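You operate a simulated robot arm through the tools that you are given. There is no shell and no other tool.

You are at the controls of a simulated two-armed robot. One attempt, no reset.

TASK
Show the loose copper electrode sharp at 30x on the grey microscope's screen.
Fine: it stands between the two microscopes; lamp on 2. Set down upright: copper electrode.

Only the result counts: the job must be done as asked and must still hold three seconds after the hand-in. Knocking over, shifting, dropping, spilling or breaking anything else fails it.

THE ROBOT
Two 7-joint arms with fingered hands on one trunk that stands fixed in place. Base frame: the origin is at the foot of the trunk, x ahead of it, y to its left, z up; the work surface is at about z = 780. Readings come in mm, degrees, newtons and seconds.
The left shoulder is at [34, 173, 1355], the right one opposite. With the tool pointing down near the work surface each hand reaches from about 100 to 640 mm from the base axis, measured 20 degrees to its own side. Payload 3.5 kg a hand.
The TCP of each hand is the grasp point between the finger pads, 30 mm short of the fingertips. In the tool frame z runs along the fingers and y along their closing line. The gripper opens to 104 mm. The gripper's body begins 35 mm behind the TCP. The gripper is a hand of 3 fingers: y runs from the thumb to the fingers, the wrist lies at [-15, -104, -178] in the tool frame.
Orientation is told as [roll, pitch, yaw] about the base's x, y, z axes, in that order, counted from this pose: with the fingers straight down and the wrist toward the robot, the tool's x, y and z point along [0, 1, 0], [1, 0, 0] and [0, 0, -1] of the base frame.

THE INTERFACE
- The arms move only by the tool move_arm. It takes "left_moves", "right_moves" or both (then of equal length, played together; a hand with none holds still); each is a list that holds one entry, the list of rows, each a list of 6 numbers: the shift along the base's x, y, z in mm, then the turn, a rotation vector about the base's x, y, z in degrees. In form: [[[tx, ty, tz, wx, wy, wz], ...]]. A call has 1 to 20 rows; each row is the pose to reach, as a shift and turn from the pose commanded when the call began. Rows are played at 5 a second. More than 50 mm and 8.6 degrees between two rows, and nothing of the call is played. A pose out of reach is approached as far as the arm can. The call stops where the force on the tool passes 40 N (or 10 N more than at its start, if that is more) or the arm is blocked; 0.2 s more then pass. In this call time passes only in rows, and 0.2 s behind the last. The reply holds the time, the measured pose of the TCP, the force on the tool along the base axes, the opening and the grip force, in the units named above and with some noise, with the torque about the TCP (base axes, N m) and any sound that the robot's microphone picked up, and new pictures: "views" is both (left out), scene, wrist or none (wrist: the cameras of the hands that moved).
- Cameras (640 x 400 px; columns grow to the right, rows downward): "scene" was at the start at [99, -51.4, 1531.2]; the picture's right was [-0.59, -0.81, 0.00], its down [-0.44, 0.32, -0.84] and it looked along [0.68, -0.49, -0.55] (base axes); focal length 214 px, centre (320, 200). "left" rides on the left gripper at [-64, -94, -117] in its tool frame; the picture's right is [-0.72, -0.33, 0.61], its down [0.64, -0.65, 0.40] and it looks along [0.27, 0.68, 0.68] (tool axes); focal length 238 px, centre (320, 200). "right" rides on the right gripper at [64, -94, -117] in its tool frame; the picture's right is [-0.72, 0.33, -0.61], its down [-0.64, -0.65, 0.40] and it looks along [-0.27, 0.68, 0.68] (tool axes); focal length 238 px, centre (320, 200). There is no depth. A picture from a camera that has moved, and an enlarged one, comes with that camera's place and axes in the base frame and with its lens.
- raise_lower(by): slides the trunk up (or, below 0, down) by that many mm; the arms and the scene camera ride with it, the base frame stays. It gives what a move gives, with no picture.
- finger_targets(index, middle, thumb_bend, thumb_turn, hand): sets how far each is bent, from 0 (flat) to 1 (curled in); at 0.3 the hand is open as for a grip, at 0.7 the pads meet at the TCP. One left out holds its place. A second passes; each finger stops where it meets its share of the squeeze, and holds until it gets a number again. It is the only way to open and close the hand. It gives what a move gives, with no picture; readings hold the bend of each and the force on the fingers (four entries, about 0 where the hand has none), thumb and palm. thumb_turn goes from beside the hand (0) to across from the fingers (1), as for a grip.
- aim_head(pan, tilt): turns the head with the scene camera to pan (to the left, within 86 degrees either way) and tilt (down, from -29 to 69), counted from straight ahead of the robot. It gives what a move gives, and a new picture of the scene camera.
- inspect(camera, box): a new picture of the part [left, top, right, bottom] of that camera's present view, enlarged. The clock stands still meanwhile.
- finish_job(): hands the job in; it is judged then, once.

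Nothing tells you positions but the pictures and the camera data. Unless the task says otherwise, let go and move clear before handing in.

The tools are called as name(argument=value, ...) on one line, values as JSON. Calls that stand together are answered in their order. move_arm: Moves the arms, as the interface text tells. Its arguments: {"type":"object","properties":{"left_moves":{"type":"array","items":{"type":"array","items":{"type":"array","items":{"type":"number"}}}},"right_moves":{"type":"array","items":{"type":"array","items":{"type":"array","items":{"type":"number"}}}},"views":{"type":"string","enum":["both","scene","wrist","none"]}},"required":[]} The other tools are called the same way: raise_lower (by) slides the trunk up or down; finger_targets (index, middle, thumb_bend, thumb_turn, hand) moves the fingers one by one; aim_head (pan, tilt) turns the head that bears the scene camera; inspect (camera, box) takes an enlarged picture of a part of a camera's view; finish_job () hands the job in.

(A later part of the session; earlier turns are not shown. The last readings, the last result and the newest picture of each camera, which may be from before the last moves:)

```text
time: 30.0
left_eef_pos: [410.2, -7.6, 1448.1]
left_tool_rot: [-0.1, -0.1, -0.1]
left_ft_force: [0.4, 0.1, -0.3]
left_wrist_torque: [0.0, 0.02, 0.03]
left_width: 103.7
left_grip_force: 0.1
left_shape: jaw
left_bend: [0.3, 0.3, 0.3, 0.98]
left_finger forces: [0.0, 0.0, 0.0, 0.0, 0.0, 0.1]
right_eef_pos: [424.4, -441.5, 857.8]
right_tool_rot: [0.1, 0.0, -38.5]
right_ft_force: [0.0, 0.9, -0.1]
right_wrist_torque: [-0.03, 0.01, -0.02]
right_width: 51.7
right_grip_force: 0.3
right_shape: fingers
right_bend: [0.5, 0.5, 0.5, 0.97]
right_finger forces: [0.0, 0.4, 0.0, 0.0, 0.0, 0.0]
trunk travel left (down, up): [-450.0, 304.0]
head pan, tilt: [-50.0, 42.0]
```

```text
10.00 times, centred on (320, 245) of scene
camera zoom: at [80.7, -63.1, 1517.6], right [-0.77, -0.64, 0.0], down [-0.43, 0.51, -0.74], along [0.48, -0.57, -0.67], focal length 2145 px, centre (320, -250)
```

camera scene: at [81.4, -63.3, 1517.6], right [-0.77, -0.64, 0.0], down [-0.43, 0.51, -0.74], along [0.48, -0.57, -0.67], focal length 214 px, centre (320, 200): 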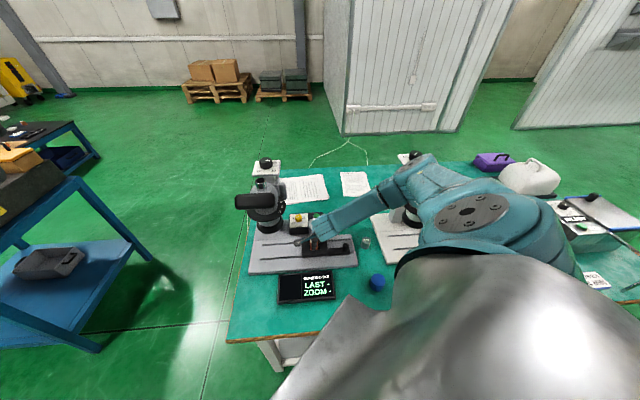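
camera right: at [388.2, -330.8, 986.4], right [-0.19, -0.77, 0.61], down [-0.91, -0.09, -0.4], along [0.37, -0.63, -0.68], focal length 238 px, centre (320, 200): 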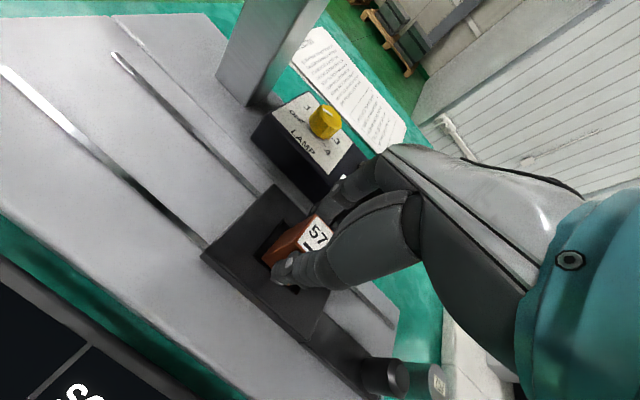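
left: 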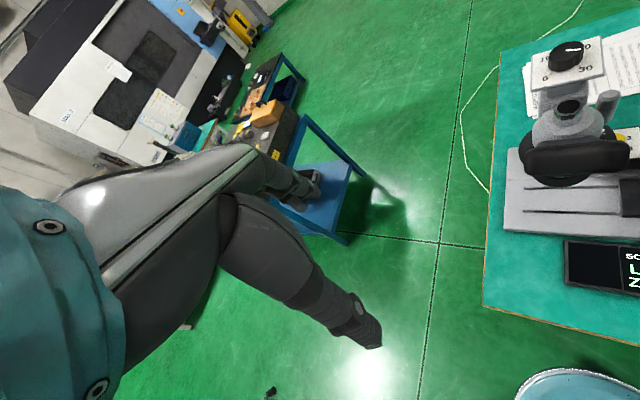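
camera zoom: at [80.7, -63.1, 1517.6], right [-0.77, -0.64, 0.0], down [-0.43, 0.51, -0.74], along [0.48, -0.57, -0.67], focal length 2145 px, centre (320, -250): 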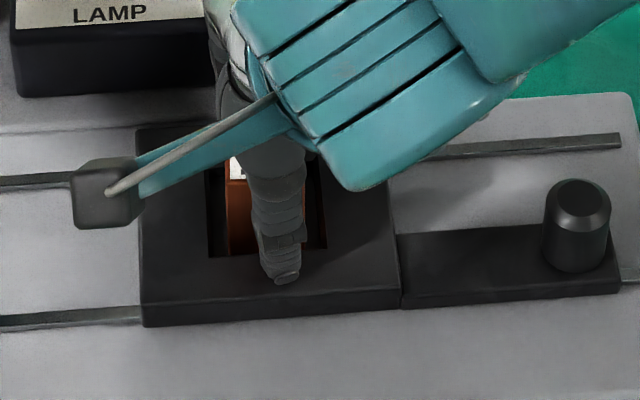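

Released: the block stands upright in the pocket. The middle finger still brushes it slightly, so I open wider, then rise straight up.

finger_targets(hand="right", index=0.42, middle=0.42, thumb_bend=0.42)

move_arm(right_moves=[[[0, 0, 10, 0, 0, 0], [0, 0, 25, 0, 0, 0], [0, 0, 50, 0, 0, 0], [0, 0, 85, 0, 0, 0], [0, 0, 120, 0, 0, 0]]], views="both")

inspect(camera="right", box=[150, 180, 350, 330])

inspect(camera="scene", box=[280, 220, 360, 270])

```text
time: 31.0
left_eef_pos: [409.9, -6.8, 1447.3]
left_tool_rot: [0.0, 0.0, 0.1]
left_ft_force: [-0.1, -0.5, -0.2]
left_wrist_torque: [0.01, 0.02, -0.02]
left_width: 103.6
left_grip_force: 0.0
left_shape: jaw
left_bend: [0.3, 0.3, 0.3, 0.98]
left_finger forces: [0.0, 0.0, 0.1, 0.0, 0.0, 0.1]
right_eef_pos: [422.3, -442.4, 857.2]
right_tool_rot: [0.0, 0.0, -38.5]
right_ft_force: [0.4, 0.0, -0.4]
right_wrist_torque: [0.03, -0.01, 0.01]
right_width: 72.5
right_grip_force: 0.2
right_shape: fingers
right_bend: [0.42, 0.42, 0.42, 0.97]
right_finger forces: [0.0, 0.0, 0.1, 0.1, 0.1, 0.0]
trunk travel left (down, up): [-450.0, 304.0]
head pan, tilt: [-50.0, 42.0]
```

```text
time: 32.2
left_eef_pos: [408.7, -6.6, 1448.3]
left_tool_rot: [0.1, -0.1, 0.0]
left_ft_force: [0.5, -1.3, 0.2]
left_wrist_torque: [-0.01, 0.04, 0.03]
left_width: 103.8
left_grip_force: 0.1
left_shape: jaw
left_bend: [0.3, 0.3, 0.3, 0.98]
left_finger forces: [0.1, 0.0, 0.0, 0.1, 0.0, 0.0]
right_eef_pos: [421.6, -440.3, 977.6]
right_tool_rot: [0.0, 0.0, -38.4]
right_ft_force: [1.1, 0.5, 0.1]
right_wrist_torque: [0.03, 0.01, 0.02]
right_width: 72.4
right_grip_force: 0.0
right_shape: fingers
right_bend: [0.42, 0.42, 0.42, 0.97]
right_finger forces: [0.1, 0.1, 0.0, 0.1, 0.1, 0.0]
trunk travel left (down, up): [-450.0, 304.0]
head pan, tilt: [-50.0, 42.0]
camera scene: at [80.3, -62.9, 1517.7], right [-0.77, -0.64, 0.0], down [-0.43, 0.51, -0.74], along [0.48, -0.57, -0.67], focal length 214 px, centre (320, 200)
camera right: at [388.4, -333.1, 1093.8], right [-0.19, -0.77, 0.61], down [-0.91, -0.1, -0.4], along [0.37, -0.63, -0.68], focal length 238 px, centre (320, 200)
```

scene: 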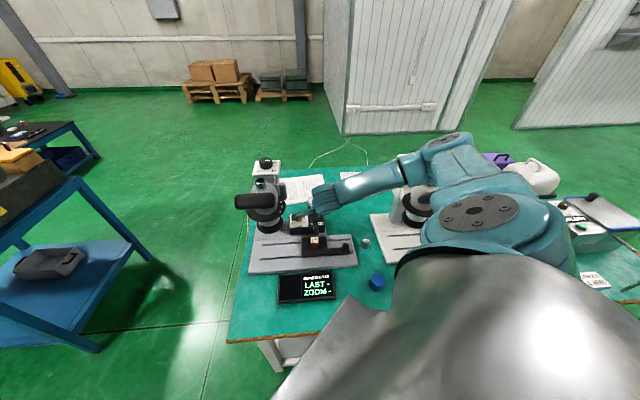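
right: 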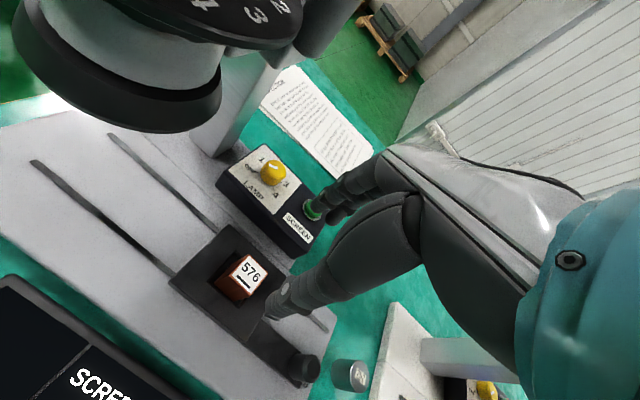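

```text
2.67 times, centred on (250, 255) of right
camera zoom: at [388.4, -333.1, 1093.8], right [-0.19, -0.77, 0.61], down [-0.91, -0.1, -0.4], along [0.37, -0.63, -0.68], focal length 636 px, centre (507, 53)
```

zoom: 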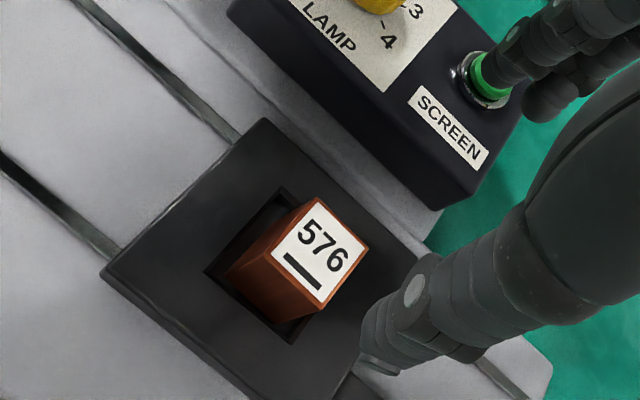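

```text
8.00 times, centred on (320, 245) of scene
camera zoom: at [80.3, -62.9, 1517.7], right [-0.77, -0.64, 0.0], down [-0.43, 0.51, -0.74], along [0.48, -0.57, -0.67], focal length 1716 px, centre (320, -160)
```

zoom: 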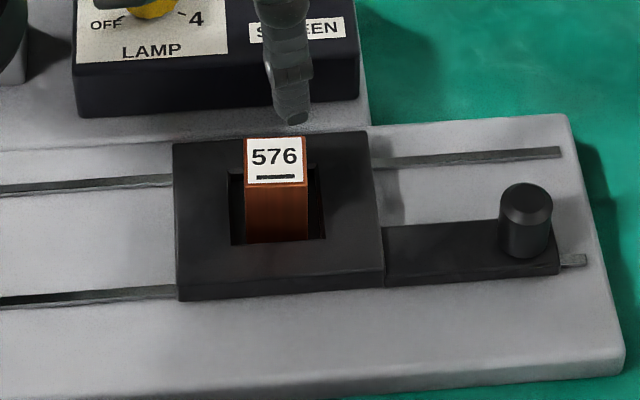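

The electrode stands centred in the pocket (within about 2 mm). Next comes the slide: I need its knob's exact place, so I look at it from both cameras.

inspect(camera="right", box=[250, 320, 378, 400])

inspect(camera="scene", box=[326, 230, 366, 255])

inspect(camera="right", box=[0, 0, 320, 200])

```text
5.00 times, centred on (314, 360) of right
camera zoom: at [388.4, -333.1, 1093.8], right [-0.19, -0.77, 0.61], down [-0.91, -0.1, -0.4], along [0.37, -0.63, -0.68], focal length 1192 px, centre (350, -600)
```

zoom: 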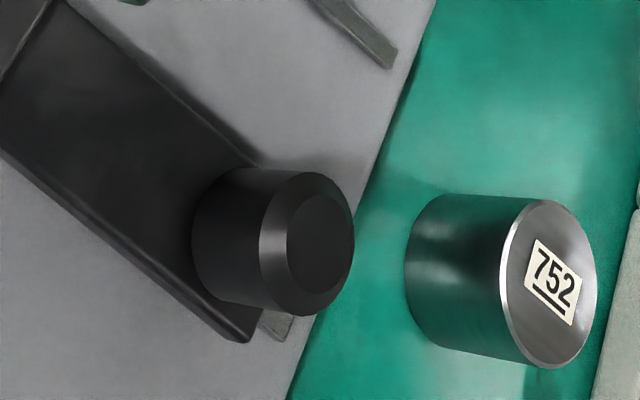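

```text
16.00 times, centred on (346, 242) of scene
camera zoom: at [80.3, -62.9, 1517.7], right [-0.77, -0.64, 0.0], down [-0.43, 0.51, -0.74], along [0.48, -0.57, -0.67], focal length 3432 px, centre (-96, -480)
```

zoom: 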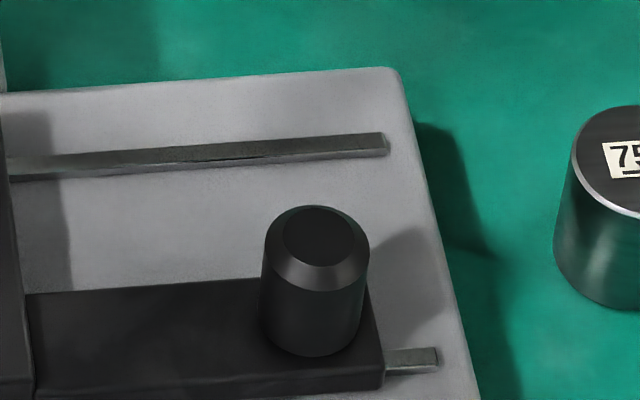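

```text
2.00 times, centred on (160, 100) of right
camera zoom: at [388.4, -333.1, 1093.8], right [-0.19, -0.77, 0.61], down [-0.91, -0.1, -0.4], along [0.37, -0.63, -0.68], focal length 477 px, centre (640, 400)
```

zoom: 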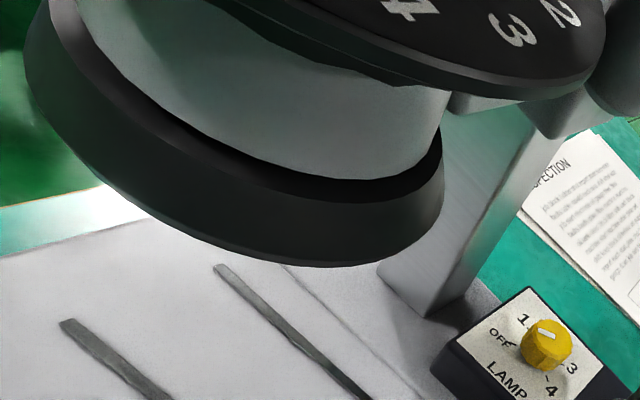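

I place the slide knob's top at (321, -502, 849), 25 mm across, and the optical axis at about (531, -334), so the slide must travel about 150 mm along (0.707, 0.707). I move above the knob.

move_arm(right_moves=[[[-20, -12, 0, 0, 0, -1.6], [-45, -28, -5, 0, 0, -3.3], [-72, -44, -15, 0, 0, -5], [-100, -61.5, -30, 0, 0, -6.6]]], views="both")

inspect(camera="right", box=[220, 200, 380, 300])

```text
time: 33.2
left_eef_pos: [410.1, -6.9, 1448.1]
left_tool_rot: [0.0, 0.1, 0.0]
left_ft_force: [0.2, -0.9, -0.2]
left_wrist_torque: [0.01, -0.01, -0.01]
left_width: 103.4
left_grip_force: 0.1
left_shape: jaw
left_bend: [0.3, 0.3, 0.3, 0.98]
left_finger forces: [0.0, 0.1, 0.0, 0.0, 0.0, 0.0]
right_eef_pos: [329.5, -498.8, 949.6]
right_tool_rot: [0.3, 0.2, -44.5]
right_ft_force: [-0.1, 0.5, -0.3]
right_wrist_torque: [0.01, -0.01, 0.01]
right_width: 72.3
right_grip_force: 0.1
right_shape: fingers
right_bend: [0.42, 0.42, 0.42, 0.97]
right_finger forces: [0.0, 0.0, 0.1, 0.1, 0.0, 0.1]
right hand out of reach, approached as far as the arm can: row 4
trunk travel left (down, up): [-450.0, 304.0]
head pan, tilt: [-50.0, 42.0]
camera scene: at [80.6, -63.2, 1517.6], right [-0.77, -0.64, 0.0], down [-0.43, 0.51, -0.74], along [0.48, -0.57, -0.67], focal length 214 px, centre (320, 200)
camera right: at [306.7, -388.5, 1066.9], right [-0.27, -0.74, 0.61], down [-0.91, 0.0, -0.4], along [0.3, -0.67, -0.68], focal length 238 px, centre (320, 200)
```

scene: 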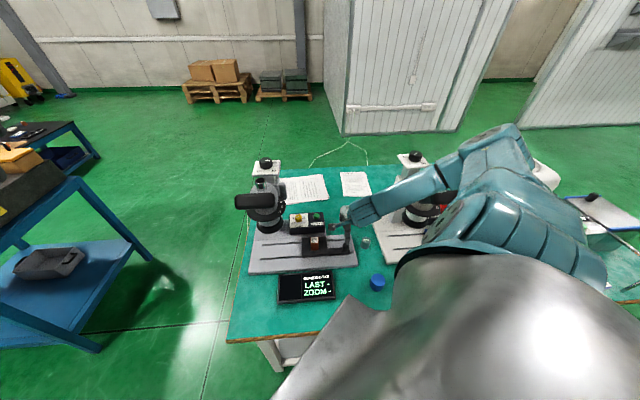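
right: 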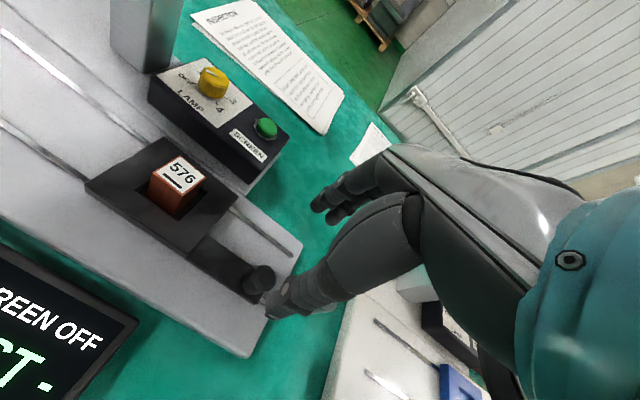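

```text
4.00 times, centred on (300, 250) of right
camera zoom: at [306.7, -388.5, 1066.9], right [-0.27, -0.74, 0.61], down [-0.91, 0.0, -0.4], along [0.3, -0.67, -0.68], focal length 953 px, centre (400, 0)
```

zoom: 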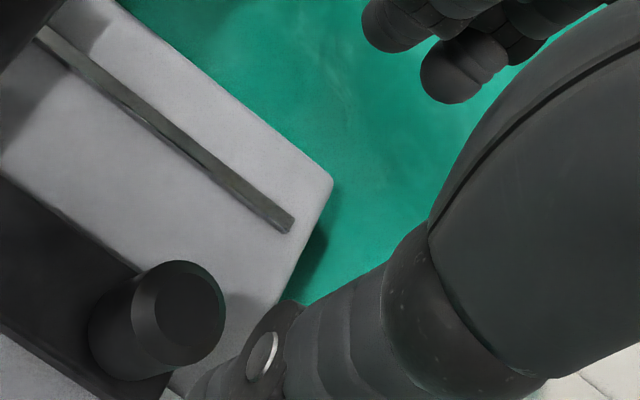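

The reach limit stopped the hand a few millimetres short at this height. Lower down there is more room, so I descend while finishing the shift.

move_arm(right_moves=[[[-2, -1, -20, 0, 0, 0], [-5, -2, -40, 0, 0, 0], [-8.5, -3.5, -58, 0, 0, 0]]], views="both")

inspect(camera="right", box=[200, 180, 360, 300])

inspect(camera="scene", box=[320, 200, 384, 250])

```text
time: 34.0
left_eef_pos: [410.2, -6.4, 1448.1]
left_tool_rot: [0.0, -0.1, 0.0]
left_ft_force: [0.0, 0.0, 0.4]
left_wrist_torque: [0.03, 0.02, -0.02]
left_width: 103.7
left_grip_force: 0.0
left_shape: jaw
left_bend: [0.3, 0.3, 0.3, 0.98]
left_finger forces: [0.1, 0.0, 0.0, 0.0, 0.0, 0.0]
right_eef_pos: [328.8, -498.1, 949.5]
right_tool_rot: [0.2, 0.4, -44.6]
right_ft_force: [-0.2, -0.4, -0.3]
right_wrist_torque: [-0.01, -0.02, -0.02]
right_width: 72.6
right_grip_force: 0.1
right_shape: fingers
right_bend: [0.42, 0.42, 0.42, 0.97]
right_finger forces: [0.1, 0.0, 0.0, 0.1, 0.0, 0.0]
right hand out of reach, approached as far as the arm can: row 1, 2, 3
trunk travel left (down, up): [-450.0, 304.0]
head pan, tilt: [-50.0, 42.0]
camera scene: at [80.6, -63.1, 1517.6], right [-0.77, -0.64, 0.0], down [-0.43, 0.51, -0.74], along [0.48, -0.57, -0.67], focal length 214 px, centre (320, 200)
camera right: at [306.5, -388.4, 1066.6], right [-0.27, -0.74, 0.61], down [-0.92, 0.0, -0.4], along [0.3, -0.67, -0.68], focal length 238 px, centre (320, 200)
```

scene: 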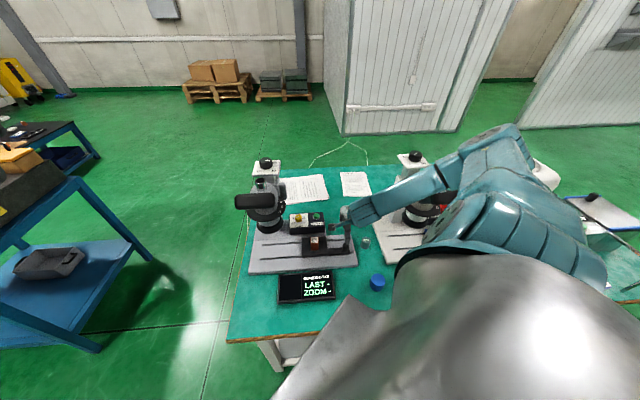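
right: 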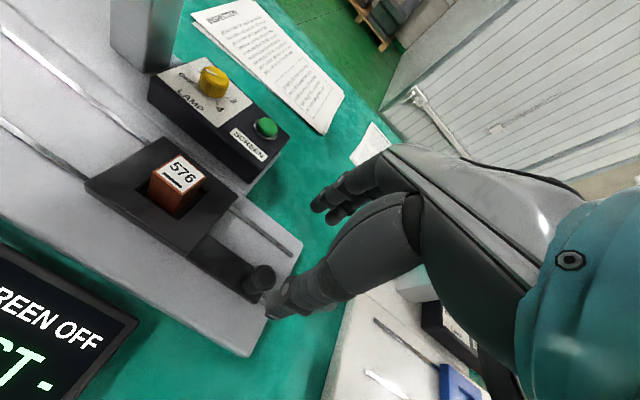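

```text
3.33 times, centred on (280, 240) of right
camera zoom: at [306.5, -388.4, 1066.6], right [-0.27, -0.74, 0.61], down [-0.92, 0.0, -0.4], along [0.3, -0.67, -0.68], focal length 794 px, centre (453, 67)
```

zoom: 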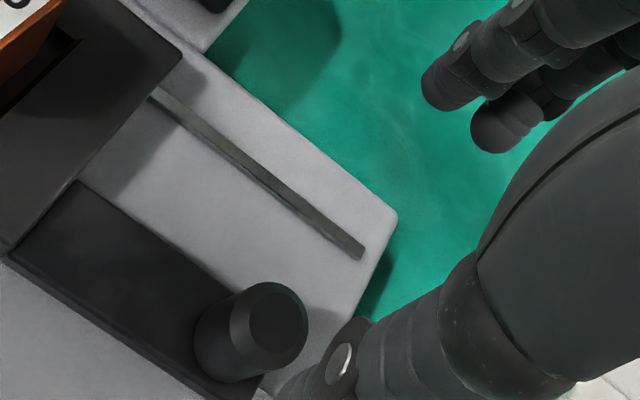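

```text
8.00 times, centred on (352, 225) of scene
camera zoom: at [80.6, -63.1, 1517.6], right [-0.77, -0.64, 0.0], down [-0.43, 0.51, -0.74], along [0.48, -0.57, -0.67], focal length 1716 px, centre (64, 0)
```

zoom: 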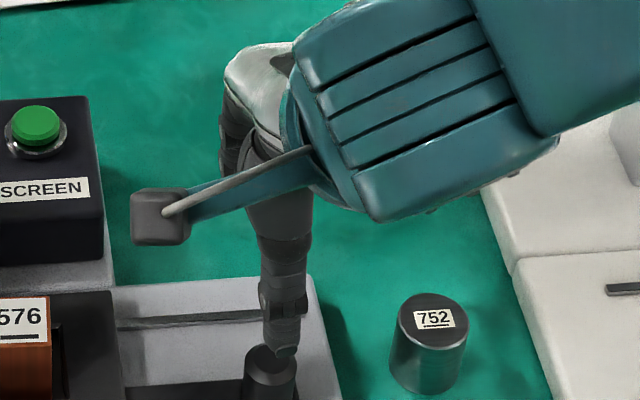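

The wrist is at a joint limit with this yaw. The knob is round, so the yaw does not matter; I turn the hand back by 20 degrees and then try the descent again.

move_arm(right_moves=[[[0, 0, 0, 0, 0, 7], [0, 0, 0, 0, 0, 14], [-2, -1, 0, 0, 0, 20], [-5, -2, -15, 0, 0, 20], [-8, -4, -35, 0, 0, 20]]], views="wrist")

```text
time: 35.2
left_eef_pos: [409.1, -7.1, 1447.5]
left_tool_rot: [0.0, 0.0, 0.0]
left_ft_force: [-0.6, 0.2, -0.5]
left_wrist_torque: [0.0, -0.01, 0.02]
left_width: 103.5
left_grip_force: 0.0
left_shape: jaw
left_bend: [0.3, 0.3, 0.3, 0.98]
left_finger forces: [0.0, 0.0, 0.0, 0.1, 0.1, 0.0]
right_eef_pos: [322.1, -503.3, 915.1]
right_tool_rot: [0.1, 0.1, -24.8]
right_ft_force: [-0.2, 0.4, -0.6]
right_wrist_torque: [-0.01, 0.03, 0.0]
right_width: 72.9
right_grip_force: 0.0
right_shape: fingers
right_bend: [0.42, 0.42, 0.42, 0.97]
right_finger forces: [0.0, 0.0, 0.0, 0.1, 0.0, 0.1]
right hand out of reach, approached as far as the arm can: row 1
trunk travel left (down, up): [-450.0, 304.0]
head pan, tilt: [-50.0, 42.0]
camera right: at [264.2, -407.3, 1032.9], right [-0.01, -0.79, 0.61], down [-0.86, -0.31, -0.4], along [0.51, -0.53, -0.68], focal length 238 px, centre (320, 200)
```

right: 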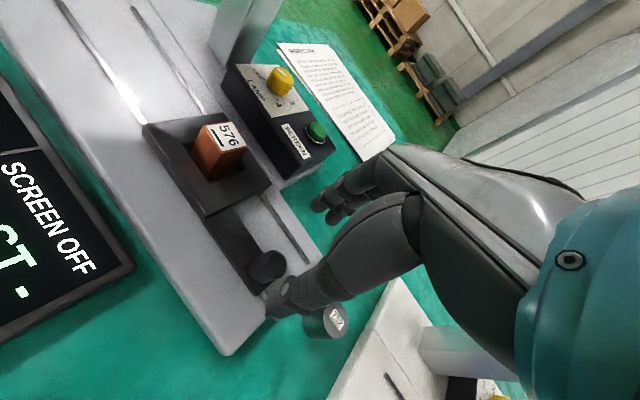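

Free again: the hand is at (322, -503, 915) with yaw -25. I check the alignment over the knob before going down.

inspect(camera="right", box=[220, 220, 348, 300])

inspect(camera="scene", box=[310, 200, 390, 260])

```text
5.00 times, centred on (284, 260) of right
camera zoom: at [264.2, -407.3, 1032.9], right [-0.01, -0.79, 0.61], down [-0.86, -0.31, -0.4], along [0.51, -0.53, -0.68], focal length 1192 px, centre (500, -100)
```

zoom: 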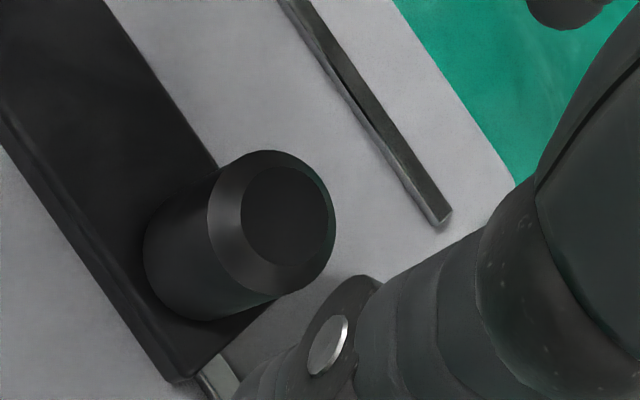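

```text
6.67 times, centred on (350, 230) of scene
camera zoom: at [80.6, -63.2, 1517.6], right [-0.77, -0.64, 0.0], down [-0.43, 0.51, -0.74], along [0.48, -0.57, -0.67], focal length 1430 px, centre (120, 0)
```

zoom: 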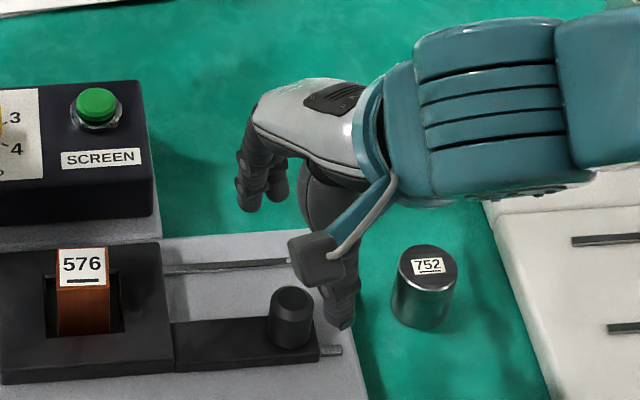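

The knob is within 1 mm of the hand's centre. I descend to z ≈ 858 with the open fingers straddling it.

move_arm(right_moves=[[[0, 0, -20, 0, 0, 0], [-0.5, 0, -40, 0, 0, 0], [-0.5, -0.5, -57, 0, 0, 0]]], views="wrist")

inspect(camera="scene", box=[310, 200, 390, 260])

```text
time: 36.0
left_eef_pos: [409.7, -6.0, 1446.5]
left_tool_rot: [0.0, 0.0, 0.0]
left_ft_force: [-0.7, -0.5, -0.3]
left_wrist_torque: [0.0, 0.02, -0.04]
left_width: 103.2
left_grip_force: 0.1
left_shape: jaw
left_bend: [0.3, 0.3, 0.3, 0.98]
left_finger forces: [0.0, 0.1, 0.1, 0.1, 0.0, 0.0]
right_eef_pos: [321.8, -505.1, 856.9]
right_tool_rot: [0.1, 0.1, -25.1]
right_ft_force: [-0.2, 0.6, -0.2]
right_wrist_torque: [0.0, 0.01, 0.04]
right_width: 72.8
right_grip_force: 0.0
right_shape: fingers
right_bend: [0.42, 0.42, 0.42, 0.97]
right_finger forces: [0.0, 0.0, 0.0, 0.0, 0.1, 0.0]
trunk travel left (down, up): [-450.0, 304.0]
head pan, tilt: [-50.0, 42.0]
camera right: at [263.3, -407.9, 974.1], right [-0.01, -0.79, 0.61], down [-0.86, -0.3, -0.4], along [0.51, -0.53, -0.68], focal length 238 px, centre (320, 200)
```

right: 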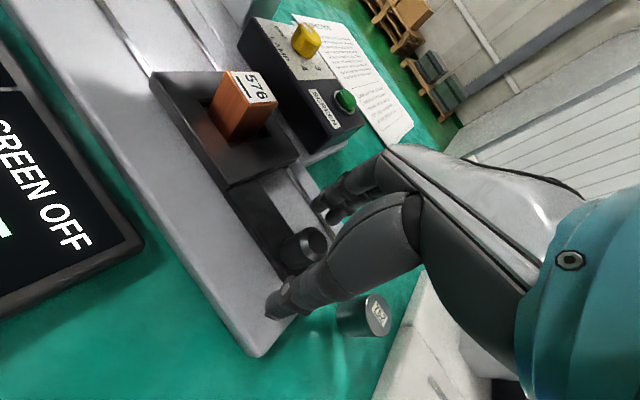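

```text
6.67 times, centred on (350, 230) of scene
camera zoom: at [80.6, -63.3, 1517.6], right [-0.77, -0.64, 0.0], down [-0.43, 0.51, -0.74], along [0.48, -0.57, -0.67], focal length 1430 px, centre (120, 0)
```

zoom: 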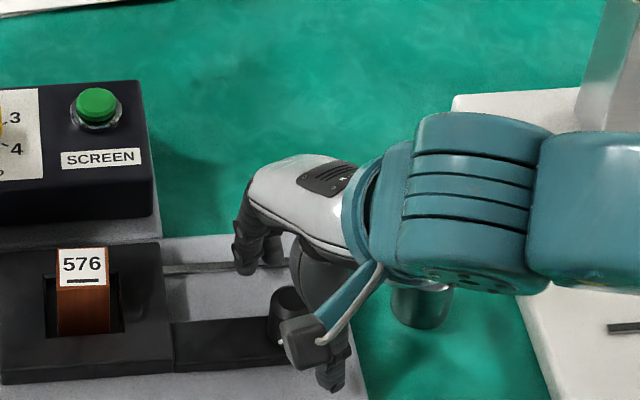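

The fingers straddle the knob. I close on it with a light grip.

finger_targets(hand="right", index=0.66, middle=0.66, thumb_bend=0.66)

inspect(camera="right", box=[220, 180, 380, 330])

```text
time: 37.0
left_eef_pos: [410.6, -7.1, 1447.9]
left_tool_rot: [0.0, 0.0, 0.0]
left_ft_force: [0.4, -0.3, 0.6]
left_wrist_torque: [-0.01, 0.01, 0.01]
left_width: 103.5
left_grip_force: 0.0
left_shape: jaw
left_bend: [0.3, 0.3, 0.3, 0.98]
left_finger forces: [0.0, 0.0, 0.0, 0.1, 0.0, 0.0]
right_eef_pos: [322.4, -503.0, 856.7]
right_tool_rot: [0.1, 0.0, -25.0]
right_ft_force: [-0.8, 0.0, -1.4]
right_wrist_torque: [-0.01, 0.0, 0.04]
right_width: 20.6
right_grip_force: 2.7
right_shape: fingers
right_bend: [0.63, 0.66, 0.62, 0.97]
right_finger forces: [2.5, 0.1, 0.0, 0.0, 3.2, 0.0]
trunk travel left (down, up): [-450.0, 304.0]
head pan, tilt: [-50.0, 42.0]
```

```text
2.67 times, centred on (300, 255) of right
camera zoom: at [263.3, -407.7, 974.3], right [-0.01, -0.79, 0.61], down [-0.86, -0.3, -0.4], along [0.51, -0.53, -0.68], focal length 636 px, centre (373, 53)
```

zoom: 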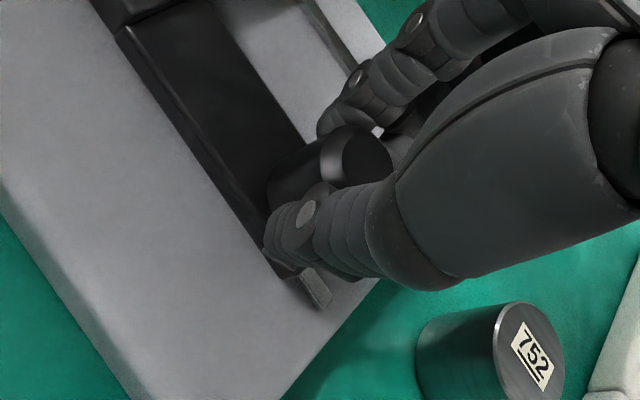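

Only thumb and index bear on the knob so far. I tighten so that the middle finger joins.

finger_targets(hand="right", index=0.72, middle=0.78, thumb_bend=0.72)

```text
time: 38.0
left_eef_pos: [410.8, -8.0, 1447.9]
left_tool_rot: [0.2, 0.0, 0.0]
left_ft_force: [0.1, -0.3, 0.9]
left_wrist_torque: [0.0, 0.03, -0.01]
left_width: 103.6
left_grip_force: 0.1
left_shape: jaw
left_bend: [0.3, 0.3, 0.3, 0.98]
left_finger forces: [0.2, 0.1, 0.0, 0.0, 0.0, 0.1]
right_eef_pos: [322.5, -505.4, 856.3]
right_tool_rot: [0.0, 0.1, -24.9]
right_ft_force: [5.2, -7.0, -6.0]
right_wrist_torque: [-0.15, -0.06, 0.04]
right_width: 18.7
right_grip_force: 14.6
right_shape: fingers
right_bend: [0.62, 0.72, 0.63, 0.97]
right_finger forces: [8.1, 10.5, 0.0, 0.0, 9.6, 0.0]
trunk travel left (down, up): [-450.0, 304.0]
head pan, tilt: [-50.0, 42.0]
```

The grip is firm. I draw the slide 20 mm to the left, slowly, and check that it follows.

move_arm(right_moves=[[[2.1, 2.1, 0, 0, 0, 0], [5, 5, 0, 0, 0, 0], [8.5, 8.5, 0, 0, 0, 0], [12, 12, 0, 0, 0, 0], [14.1, 14.1, 0, 0, 0, 0]]], views="wrist")

inspect(camera="scene", box=[280, 210, 376, 270])

```text
time: 39.2
left_eef_pos: [411.2, -7.7, 1447.9]
left_tool_rot: [0.1, 0.1, -0.1]
left_ft_force: [-0.2, -0.4, -0.2]
left_wrist_torque: [-0.01, 0.02, 0.0]
left_width: 103.6
left_grip_force: 0.0
left_shape: jaw
left_bend: [0.3, 0.3, 0.3, 0.98]
left_finger forces: [0.1, 0.1, 0.1, 0.1, 0.0, 0.0]
right_eef_pos: [335.8, -489.3, 856.5]
right_tool_rot: [0.1, 0.2, -25.1]
right_ft_force: [5.0, -7.2, -9.4]
right_wrist_torque: [-0.16, -0.09, 0.07]
right_width: 18.9
right_grip_force: 13.9
right_shape: fingers
right_bend: [0.61, 0.72, 0.64, 0.97]
right_finger forces: [8.6, 10.5, 0.0, 0.1, 8.5, 0.0]
trunk travel left (down, up): [-450.0, 304.0]
head pan, tilt: [-50.0, 42.0]
camera right: at [278.2, -394.0, 974.4], right [-0.01, -0.79, 0.61], down [-0.86, -0.3, -0.4], along [0.5, -0.53, -0.68], focal length 238 px, centre (320, 200)
```

right: 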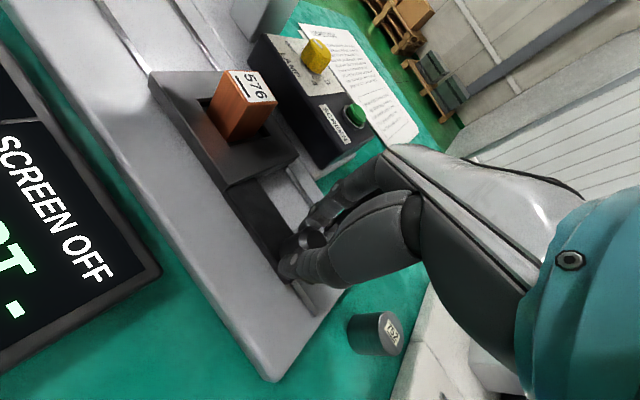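

```text
6.67 times, centred on (328, 240) of scene
camera zoom: at [82.0, -64.8, 1517.5], right [-0.77, -0.64, 0.0], down [-0.43, 0.51, -0.74], along [0.48, -0.57, -0.67], focal length 1430 px, centre (267, -67)
```

zoom: 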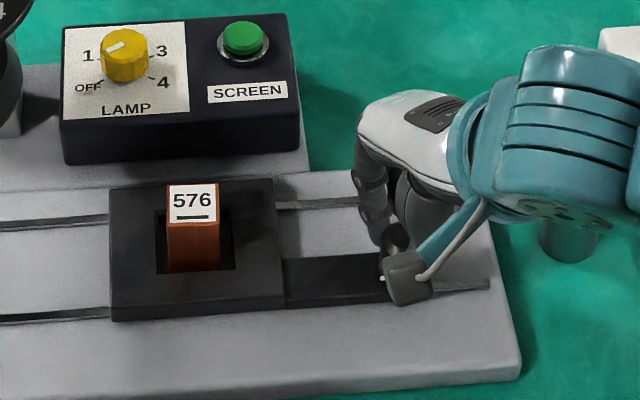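

The slide follows smoothly and the electrode rides upright. I continue for another 100 mm.

move_arm(right_moves=[[[3.5, 3.5, 0, 0, 0, 0], [8, 8, 0, 0, 0, 0], [13, 13, 0, 0, 0, 0], [18.5, 18.5, 0, 0, 0, 0], [24, 24, 0, 0, 0, 0], [29.5, 29.5, 0, 0, 0, 0], [35, 35, 0, 0, 0, 0], [40.5, 40.5, 0, 0, 0, 0], [46, 46, 0, 0, 0, 0], [51.5, 51.5, 0, 0, 0, 0], [57, 57, 0, 0, 0, 0], [62.5, 62.5, 0, 0, 0, 0], [67.5, 67.5, 0, 0, 0, 0], [70.7, 70.7, 0, 0, 0, 0]]], views="both")

inspect(camera="scene", box=[236, 200, 364, 280])

```text
time: 42.2
left_eef_pos: [408.8, -5.5, 1448.9]
left_tool_rot: [0.0, 0.0, 0.0]
left_ft_force: [-0.3, 0.3, 0.2]
left_wrist_torque: [0.01, -0.03, 0.0]
left_width: 103.5
left_grip_force: 0.1
left_shape: jaw
left_bend: [0.3, 0.3, 0.3, 0.98]
left_finger forces: [0.0, 0.0, 0.0, 0.0, 0.0, 0.1]
right_eef_pos: [380.1, -456.5, 880.8]
right_tool_rot: [0.2, 0.1, -24.9]
right_ft_force: [0.1, 0.3, 0.1]
right_wrist_torque: [0.0, -0.04, 0.02]
right_width: 0.0
right_grip_force: 0.0
right_shape: fingers
right_bend: [0.72, 0.75, 0.71, 0.97]
right_finger forces: [0.0, 0.0, 0.0, 0.1, 0.0, 0.0]
right hand out of reach, approached as far as the arm can: row 6, 7, 8, 9, 10, 11, 12, 13, 14
trunk travel left (down, up): [-450.0, 304.0]
head pan, tilt: [-50.0, 42.0]
camera scene: at [79.8, -62.2, 1517.8], right [-0.77, -0.64, 0.0], down [-0.43, 0.51, -0.74], along [0.48, -0.57, -0.67], focal length 214 px, centre (320, 200)
camera right: at [321.7, -359.9, 998.2], right [-0.01, -0.79, 0.61], down [-0.86, -0.3, -0.41], along [0.51, -0.53, -0.68], focal length 238 px, centre (320, 200)
```

scene: 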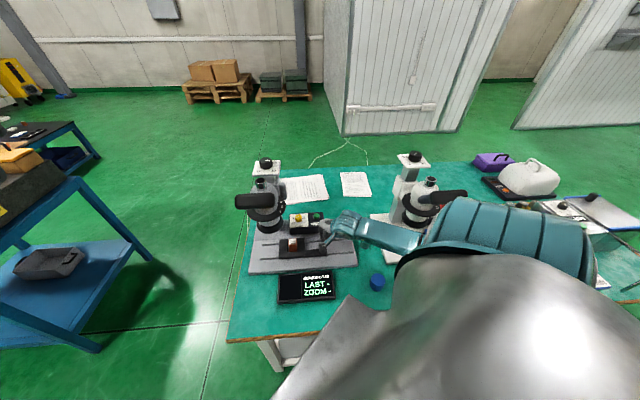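
right: 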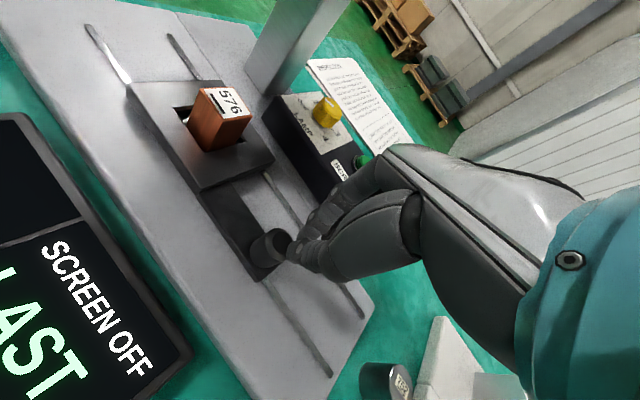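

```text
5.00 times, centred on (300, 240) of scene
camera zoom: at [79.8, -62.2, 1517.8], right [-0.77, -0.64, 0.0], down [-0.43, 0.51, -0.74], along [0.48, -0.57, -0.67], focal length 1072 px, centre (420, 0)
```

zoom: 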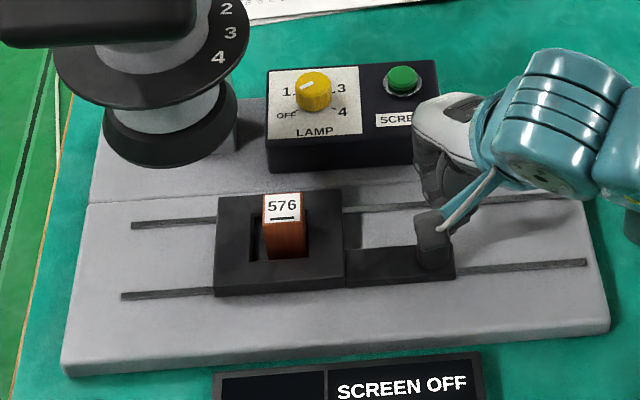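

The hand reached a wrist limit, rose 24 mm and slid off the knob; the slide stands about 60 mm along and the electrode is still upright. I check the electrode and the slide position closely before continuing.

inspect(camera="scene", box=[274, 230, 338, 270])

inspect(camera="right", box=[120, 60, 320, 200])

inspect(camera="right", box=[230, 200, 358, 280])

```text
10.00 times, centred on (306, 250) of scene
camera zoom: at [79.8, -62.2, 1517.8], right [-0.77, -0.64, 0.0], down [-0.43, 0.51, -0.74], along [0.48, -0.57, -0.67], focal length 2145 px, centre (460, -300)
```

zoom: 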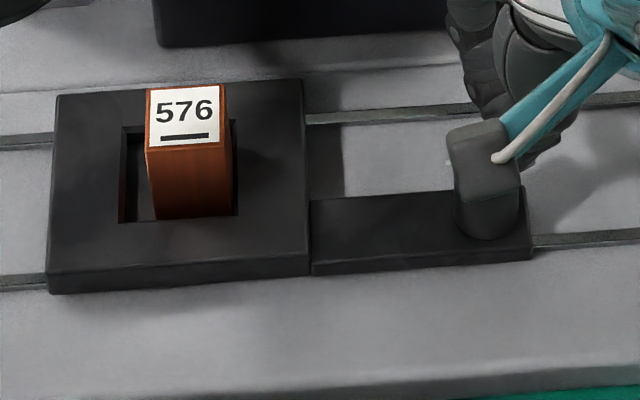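

```text
2.86 times, centred on (220, 130) of right
camera zoom: at [321.7, -359.9, 998.2], right [-0.01, -0.79, 0.61], down [-0.86, -0.3, -0.41], along [0.51, -0.53, -0.68], focal length 681 px, centre (606, 400)
```

zoom: 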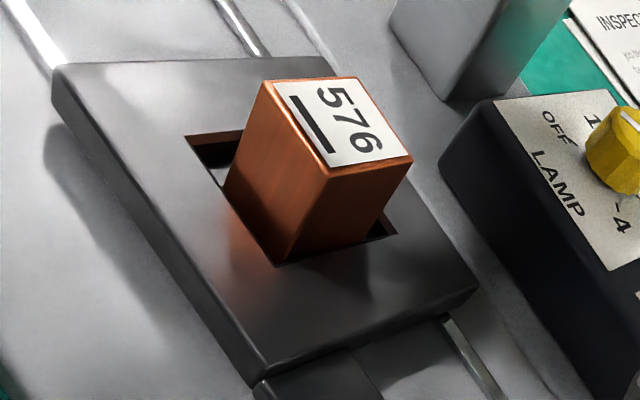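

```text
5.00 times, centred on (294, 240) of right
camera zoom: at [321.7, -359.9, 998.2], right [-0.01, -0.79, 0.61], down [-0.86, -0.3, -0.41], along [0.51, -0.53, -0.68], focal length 1192 px, centre (450, 0)
```

zoom: 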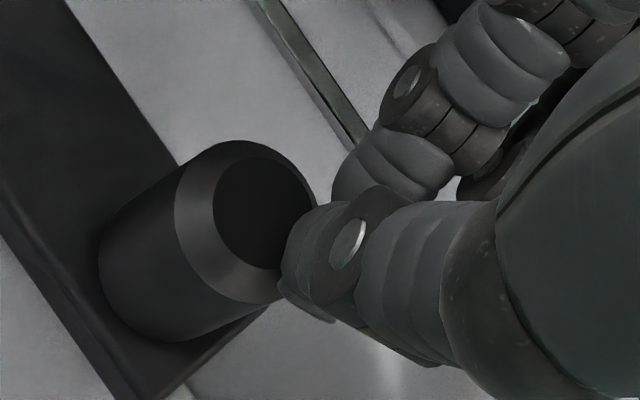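

The electrode is upright, resting toward the right side of its pocket; the slide has gone about 89 mm and about 66 mm remain. The wrist limit comes from the steep forearm, so I lift, back off to the right of the knob and tilt the hand 15 degrees (fingertips toward the robot) to push the knob from its right side.

move_arm(right_moves=[[[0, 0, 15, 0, 0, 0], [-7, -7, 20, 3.5, 3.5, 0], [-15, -15, 20, 7, 7, 0], [-25, -25, 20, 10.6, 10.6, 0]]], views="wrist")

inspect(camera="scene", box=[290, 200, 386, 260])

```text
time: 43.2
left_eef_pos: [409.5, -7.1, 1447.8]
left_tool_rot: [0.0, 0.0, -0.1]
left_ft_force: [0.2, 0.1, 0.0]
left_wrist_torque: [0.0, 0.01, 0.03]
left_width: 103.7
left_grip_force: 0.0
left_shape: jaw
left_bend: [0.3, 0.3, 0.3, 0.98]
left_finger forces: [0.0, 0.0, 0.0, 0.1, 0.0, 0.0]
right_eef_pos: [354.5, -482.4, 899.5]
right_tool_rot: [5.4, 14.2, -24.4]
right_ft_force: [-0.8, -0.9, 0.3]
right_wrist_torque: [0.0, -0.02, 0.0]
right_width: 0.0
right_grip_force: 0.0
right_shape: fingers
right_bend: [0.72, 0.75, 0.71, 0.97]
right_finger forces: [0.0, 0.0, 0.0, 0.1, 0.0, 0.1]
trunk travel left (down, up): [-450.0, 304.0]
head pan, tilt: [-50.0, 42.0]
camera right: at [320.3, -410.8, 1040.4], right [0.09, -0.89, 0.45], down [-0.93, -0.24, -0.29], along [0.36, -0.39, -0.85], focal length 238 px, centre (320, 200)
```

right: 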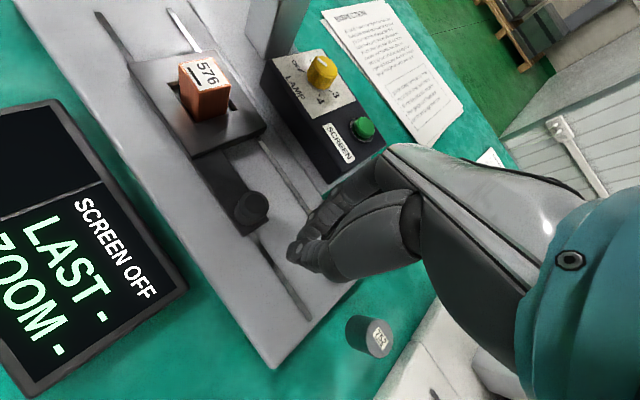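

```text
6.67 times, centred on (338, 230) of scene
camera zoom: at [80.7, -63.3, 1517.6], right [-0.77, -0.64, 0.0], down [-0.43, 0.51, -0.74], along [0.48, -0.57, -0.67], focal length 1430 px, centre (200, 0)
```

zoom: 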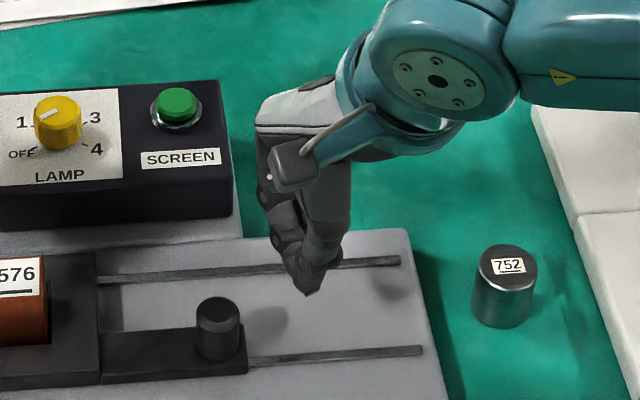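

The tilt works: the closed fingertips are right of the knob (about 50 mm away) at the right depth. I lower them to about z = 832, beside the knob.

move_arm(right_moves=[[[-1, 1, -15, 0, 0, 0], [-2, 2, -28, 0, 0, 0], [-2.8, 2.8, -38, 0, 0, 0]]], views="wrist")

inspect(camera="scene", box=[290, 210, 386, 270])

```text
time: 44.0
left_eef_pos: [408.5, -6.0, 1447.3]
left_tool_rot: [0.1, 0.0, -0.1]
left_ft_force: [-0.6, 0.2, 0.2]
left_wrist_torque: [-0.02, 0.04, 0.03]
left_width: 103.5
left_grip_force: 0.1
left_shape: jaw
left_bend: [0.3, 0.3, 0.3, 0.98]
left_finger forces: [0.0, 0.1, 0.0, 0.0, 0.0, 0.1]
right_eef_pos: [352.9, -479.9, 861.2]
right_tool_rot: [5.3, 14.3, -24.5]
right_ft_force: [-0.1, 0.1, 0.8]
right_wrist_torque: [0.01, 0.0, 0.01]
right_width: 0.0
right_grip_force: 0.0
right_shape: fingers
right_bend: [0.72, 0.75, 0.71, 0.97]
right_finger forces: [0.1, 0.0, 0.0, 0.0, 0.0, 0.0]
trunk travel left (down, up): [-450.0, 304.0]
head pan, tilt: [-50.0, 42.0]
camera right: at [317.8, -407.1, 1002.7], right [0.09, -0.89, 0.45], down [-0.93, -0.24, -0.29], along [0.36, -0.39, -0.85], focal length 238 px, centre (320, 200)
```

right: 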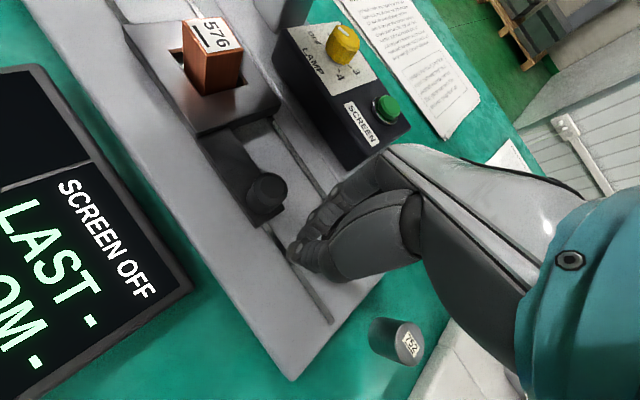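

```text
6.67 times, centred on (338, 240) of scene
camera zoom: at [80.7, -63.2, 1517.6], right [-0.77, -0.64, 0.0], down [-0.43, 0.51, -0.74], along [0.48, -0.57, -0.67], focal length 1430 px, centre (200, -67)
```

zoom: 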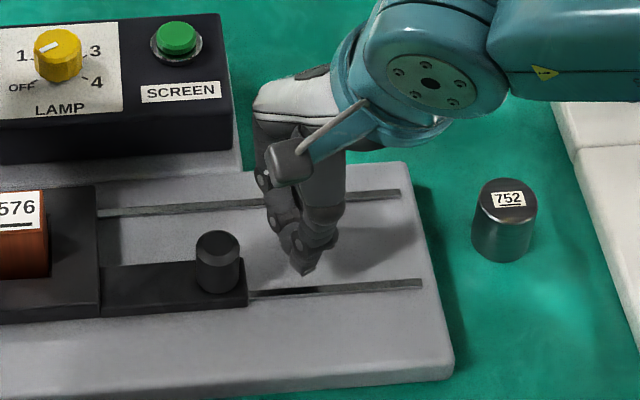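

The fingertips are beside the knob with free space between. I push gently to the left, about 2.5 mm per step, so the electrode does not slide in its pocket.

move_arm(right_moves=[[[1.8, 1.8, 0, 0, 0, 0], [3.6, 3.6, 0, 0, 0, 0], [5.4, 5.4, 0, 0, 0, 0], [7.2, 7.2, 0, 0, 0, 0], [9, 9, 0, 0, 0, 0], [10.6, 10.6, 0, 0, 0, 0], [12, 12, 0, 0, 0, 0], [13.4, 13.4, 0, 0, 0, 0], [14.8, 14.8, 0, 0, 0, 0], [16.3, 16.3, 0, 0, 0, 0], [17.9, 17.9, 0, 0, 0, 0], [19.5, 19.5, 0, 0, 0, 0], [21.2, 21.2, 0, 0, 0, 0], [22.9, 22.9, 0, 0, 0, 0], [24.6, 24.6, 0, 0, 0, 0], [26.3, 26.3, 0, 0, 0, 0], [28, 28, 0, 0, 0, 0], [29.5, 29.5, 0, 0, 0, 0], [30.6, 30.6, 0, 0, 0, 0], [31.3, 31.3, 0, 0, 0, 0]]], views="wrist")

inspect(camera="scene", box=[256, 200, 384, 280])

```text
time: 48.2
left_eef_pos: [410.6, -6.0, 1448.5]
left_tool_rot: [-0.1, 0.0, 0.0]
left_ft_force: [-0.1, 0.2, -0.8]
left_wrist_torque: [-0.03, 0.0, 0.0]
left_width: 103.6
left_grip_force: 0.0
left_shape: jaw
left_bend: [0.3, 0.3, 0.3, 0.98]
left_finger forces: [0.0, 0.1, 0.0, 0.0, 0.0, 0.0]
right_eef_pos: [383.3, -450.6, 860.7]
right_tool_rot: [5.3, 14.3, -24.3]
right_ft_force: [-0.7, -2.0, -0.6]
right_wrist_torque: [-0.02, 0.03, -0.01]
right_width: 0.0
right_grip_force: 0.0
right_shape: fingers
right_bend: [0.72, 0.75, 0.71, 0.97]
right_finger forces: [0.1, 0.1, 0.0, 0.0, 0.1, 0.1]
trunk travel left (down, up): [-450.0, 304.0]
head pan, tilt: [-50.0, 42.0]
camera right: at [349.8, -377.1, 1002.7], right [0.09, -0.89, 0.45], down [-0.93, -0.24, -0.29], along [0.36, -0.39, -0.85], focal length 238 px, centre (320, 200)
```

right: 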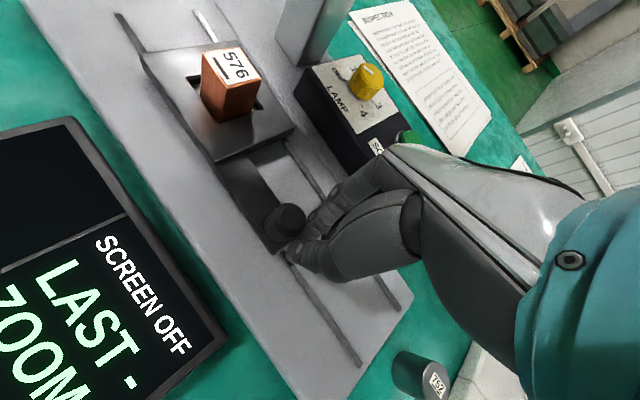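

```text
5.00 times, centred on (320, 240) of scene
camera zoom: at [80.6, -63.2, 1517.6], right [-0.77, -0.64, 0.0], down [-0.43, 0.51, -0.74], along [0.48, -0.57, -0.67], focal length 1072 px, centre (320, 0)
```

zoom: 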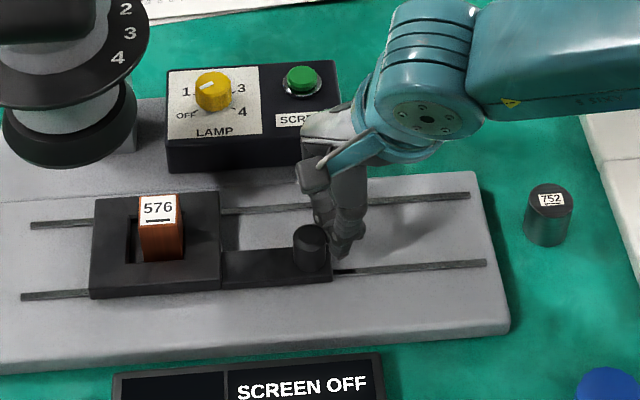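

The fingers are now pushing the knob (about 2 N); the slide has moved 18 mm. About 48 mm remain, so I push 40 mm more at the same gentle pace.

move_arm(right_moves=[[[0.7, 0.7, 0, 0, 0, 0], [1.8, 1.8, 0, 0, 0, 0], [3.2, 3.2, 0, 0, 0, 0], [4.7, 4.7, 0, 0, 0, 0], [6.2, 6.2, 0, 0, 0, 0], [7.8, 7.8, 0, 0, 0, 0], [9.4, 9.4, 0, 0, 0, 0], [11, 11, 0, 0, 0, 0], [12.6, 12.6, 0, 0, 0, 0], [14.2, 14.2, 0, 0, 0, 0], [15.8, 15.8, 0, 0, 0, 0], [17.4, 17.4, 0, 0, 0, 0], [19, 19, 0, 0, 0, 0], [20.6, 20.6, 0, 0, 0, 0], [22.2, 22.2, 0, 0, 0, 0], [23.8, 23.8, 0, 0, 0, 0], [25.3, 25.3, 0, 0, 0, 0], [26.6, 26.6, 0, 0, 0, 0], [27.6, 27.6, 0, 0, 0, 0], [28.3, 28.3, 0, 0, 0, 0]]], views="wrist")

inspect(camera="scene", box=[236, 200, 364, 280])

```text
time: 52.4
left_eef_pos: [409.2, -6.8, 1447.9]
left_tool_rot: [0.0, 0.0, 0.0]
left_ft_force: [-0.4, 0.5, 0.3]
left_wrist_torque: [-0.05, 0.02, -0.01]
left_width: 103.5
left_grip_force: 0.1
left_shape: jaw
left_bend: [0.3, 0.3, 0.3, 0.98]
left_finger forces: [0.0, 0.0, 0.0, 0.0, 0.0, 0.1]
right_eef_pos: [412.7, -420.9, 862.0]
right_tool_rot: [5.3, 14.2, -24.3]
right_ft_force: [0.5, -0.4, 0.0]
right_wrist_torque: [-0.05, -0.03, 0.0]
right_width: 0.0
right_grip_force: 0.1
right_shape: fingers
right_bend: [0.72, 0.75, 0.71, 0.97]
right_finger forces: [0.0, 0.0, 0.0, 0.0, 0.0, 0.1]
trunk travel left (down, up): [-450.0, 304.0]
head pan, tilt: [-50.0, 42.0]
camera right: at [378.0, -348.2, 1003.1], right [0.09, -0.89, 0.45], down [-0.93, -0.24, -0.29], along [0.36, -0.39, -0.85], focal length 238 px, centre (320, 200)
```

right: 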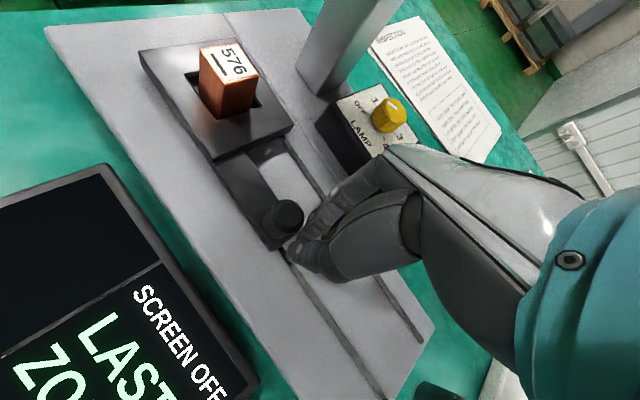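

```text
5.00 times, centred on (300, 240) of scene
camera zoom: at [80.7, -63.1, 1517.6], right [-0.77, -0.64, 0.0], down [-0.43, 0.51, -0.74], along [0.48, -0.57, -0.67], focal length 1072 px, centre (420, 0)
```

zoom: 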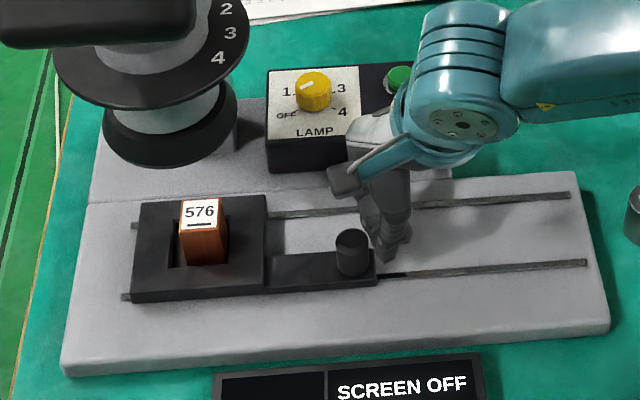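

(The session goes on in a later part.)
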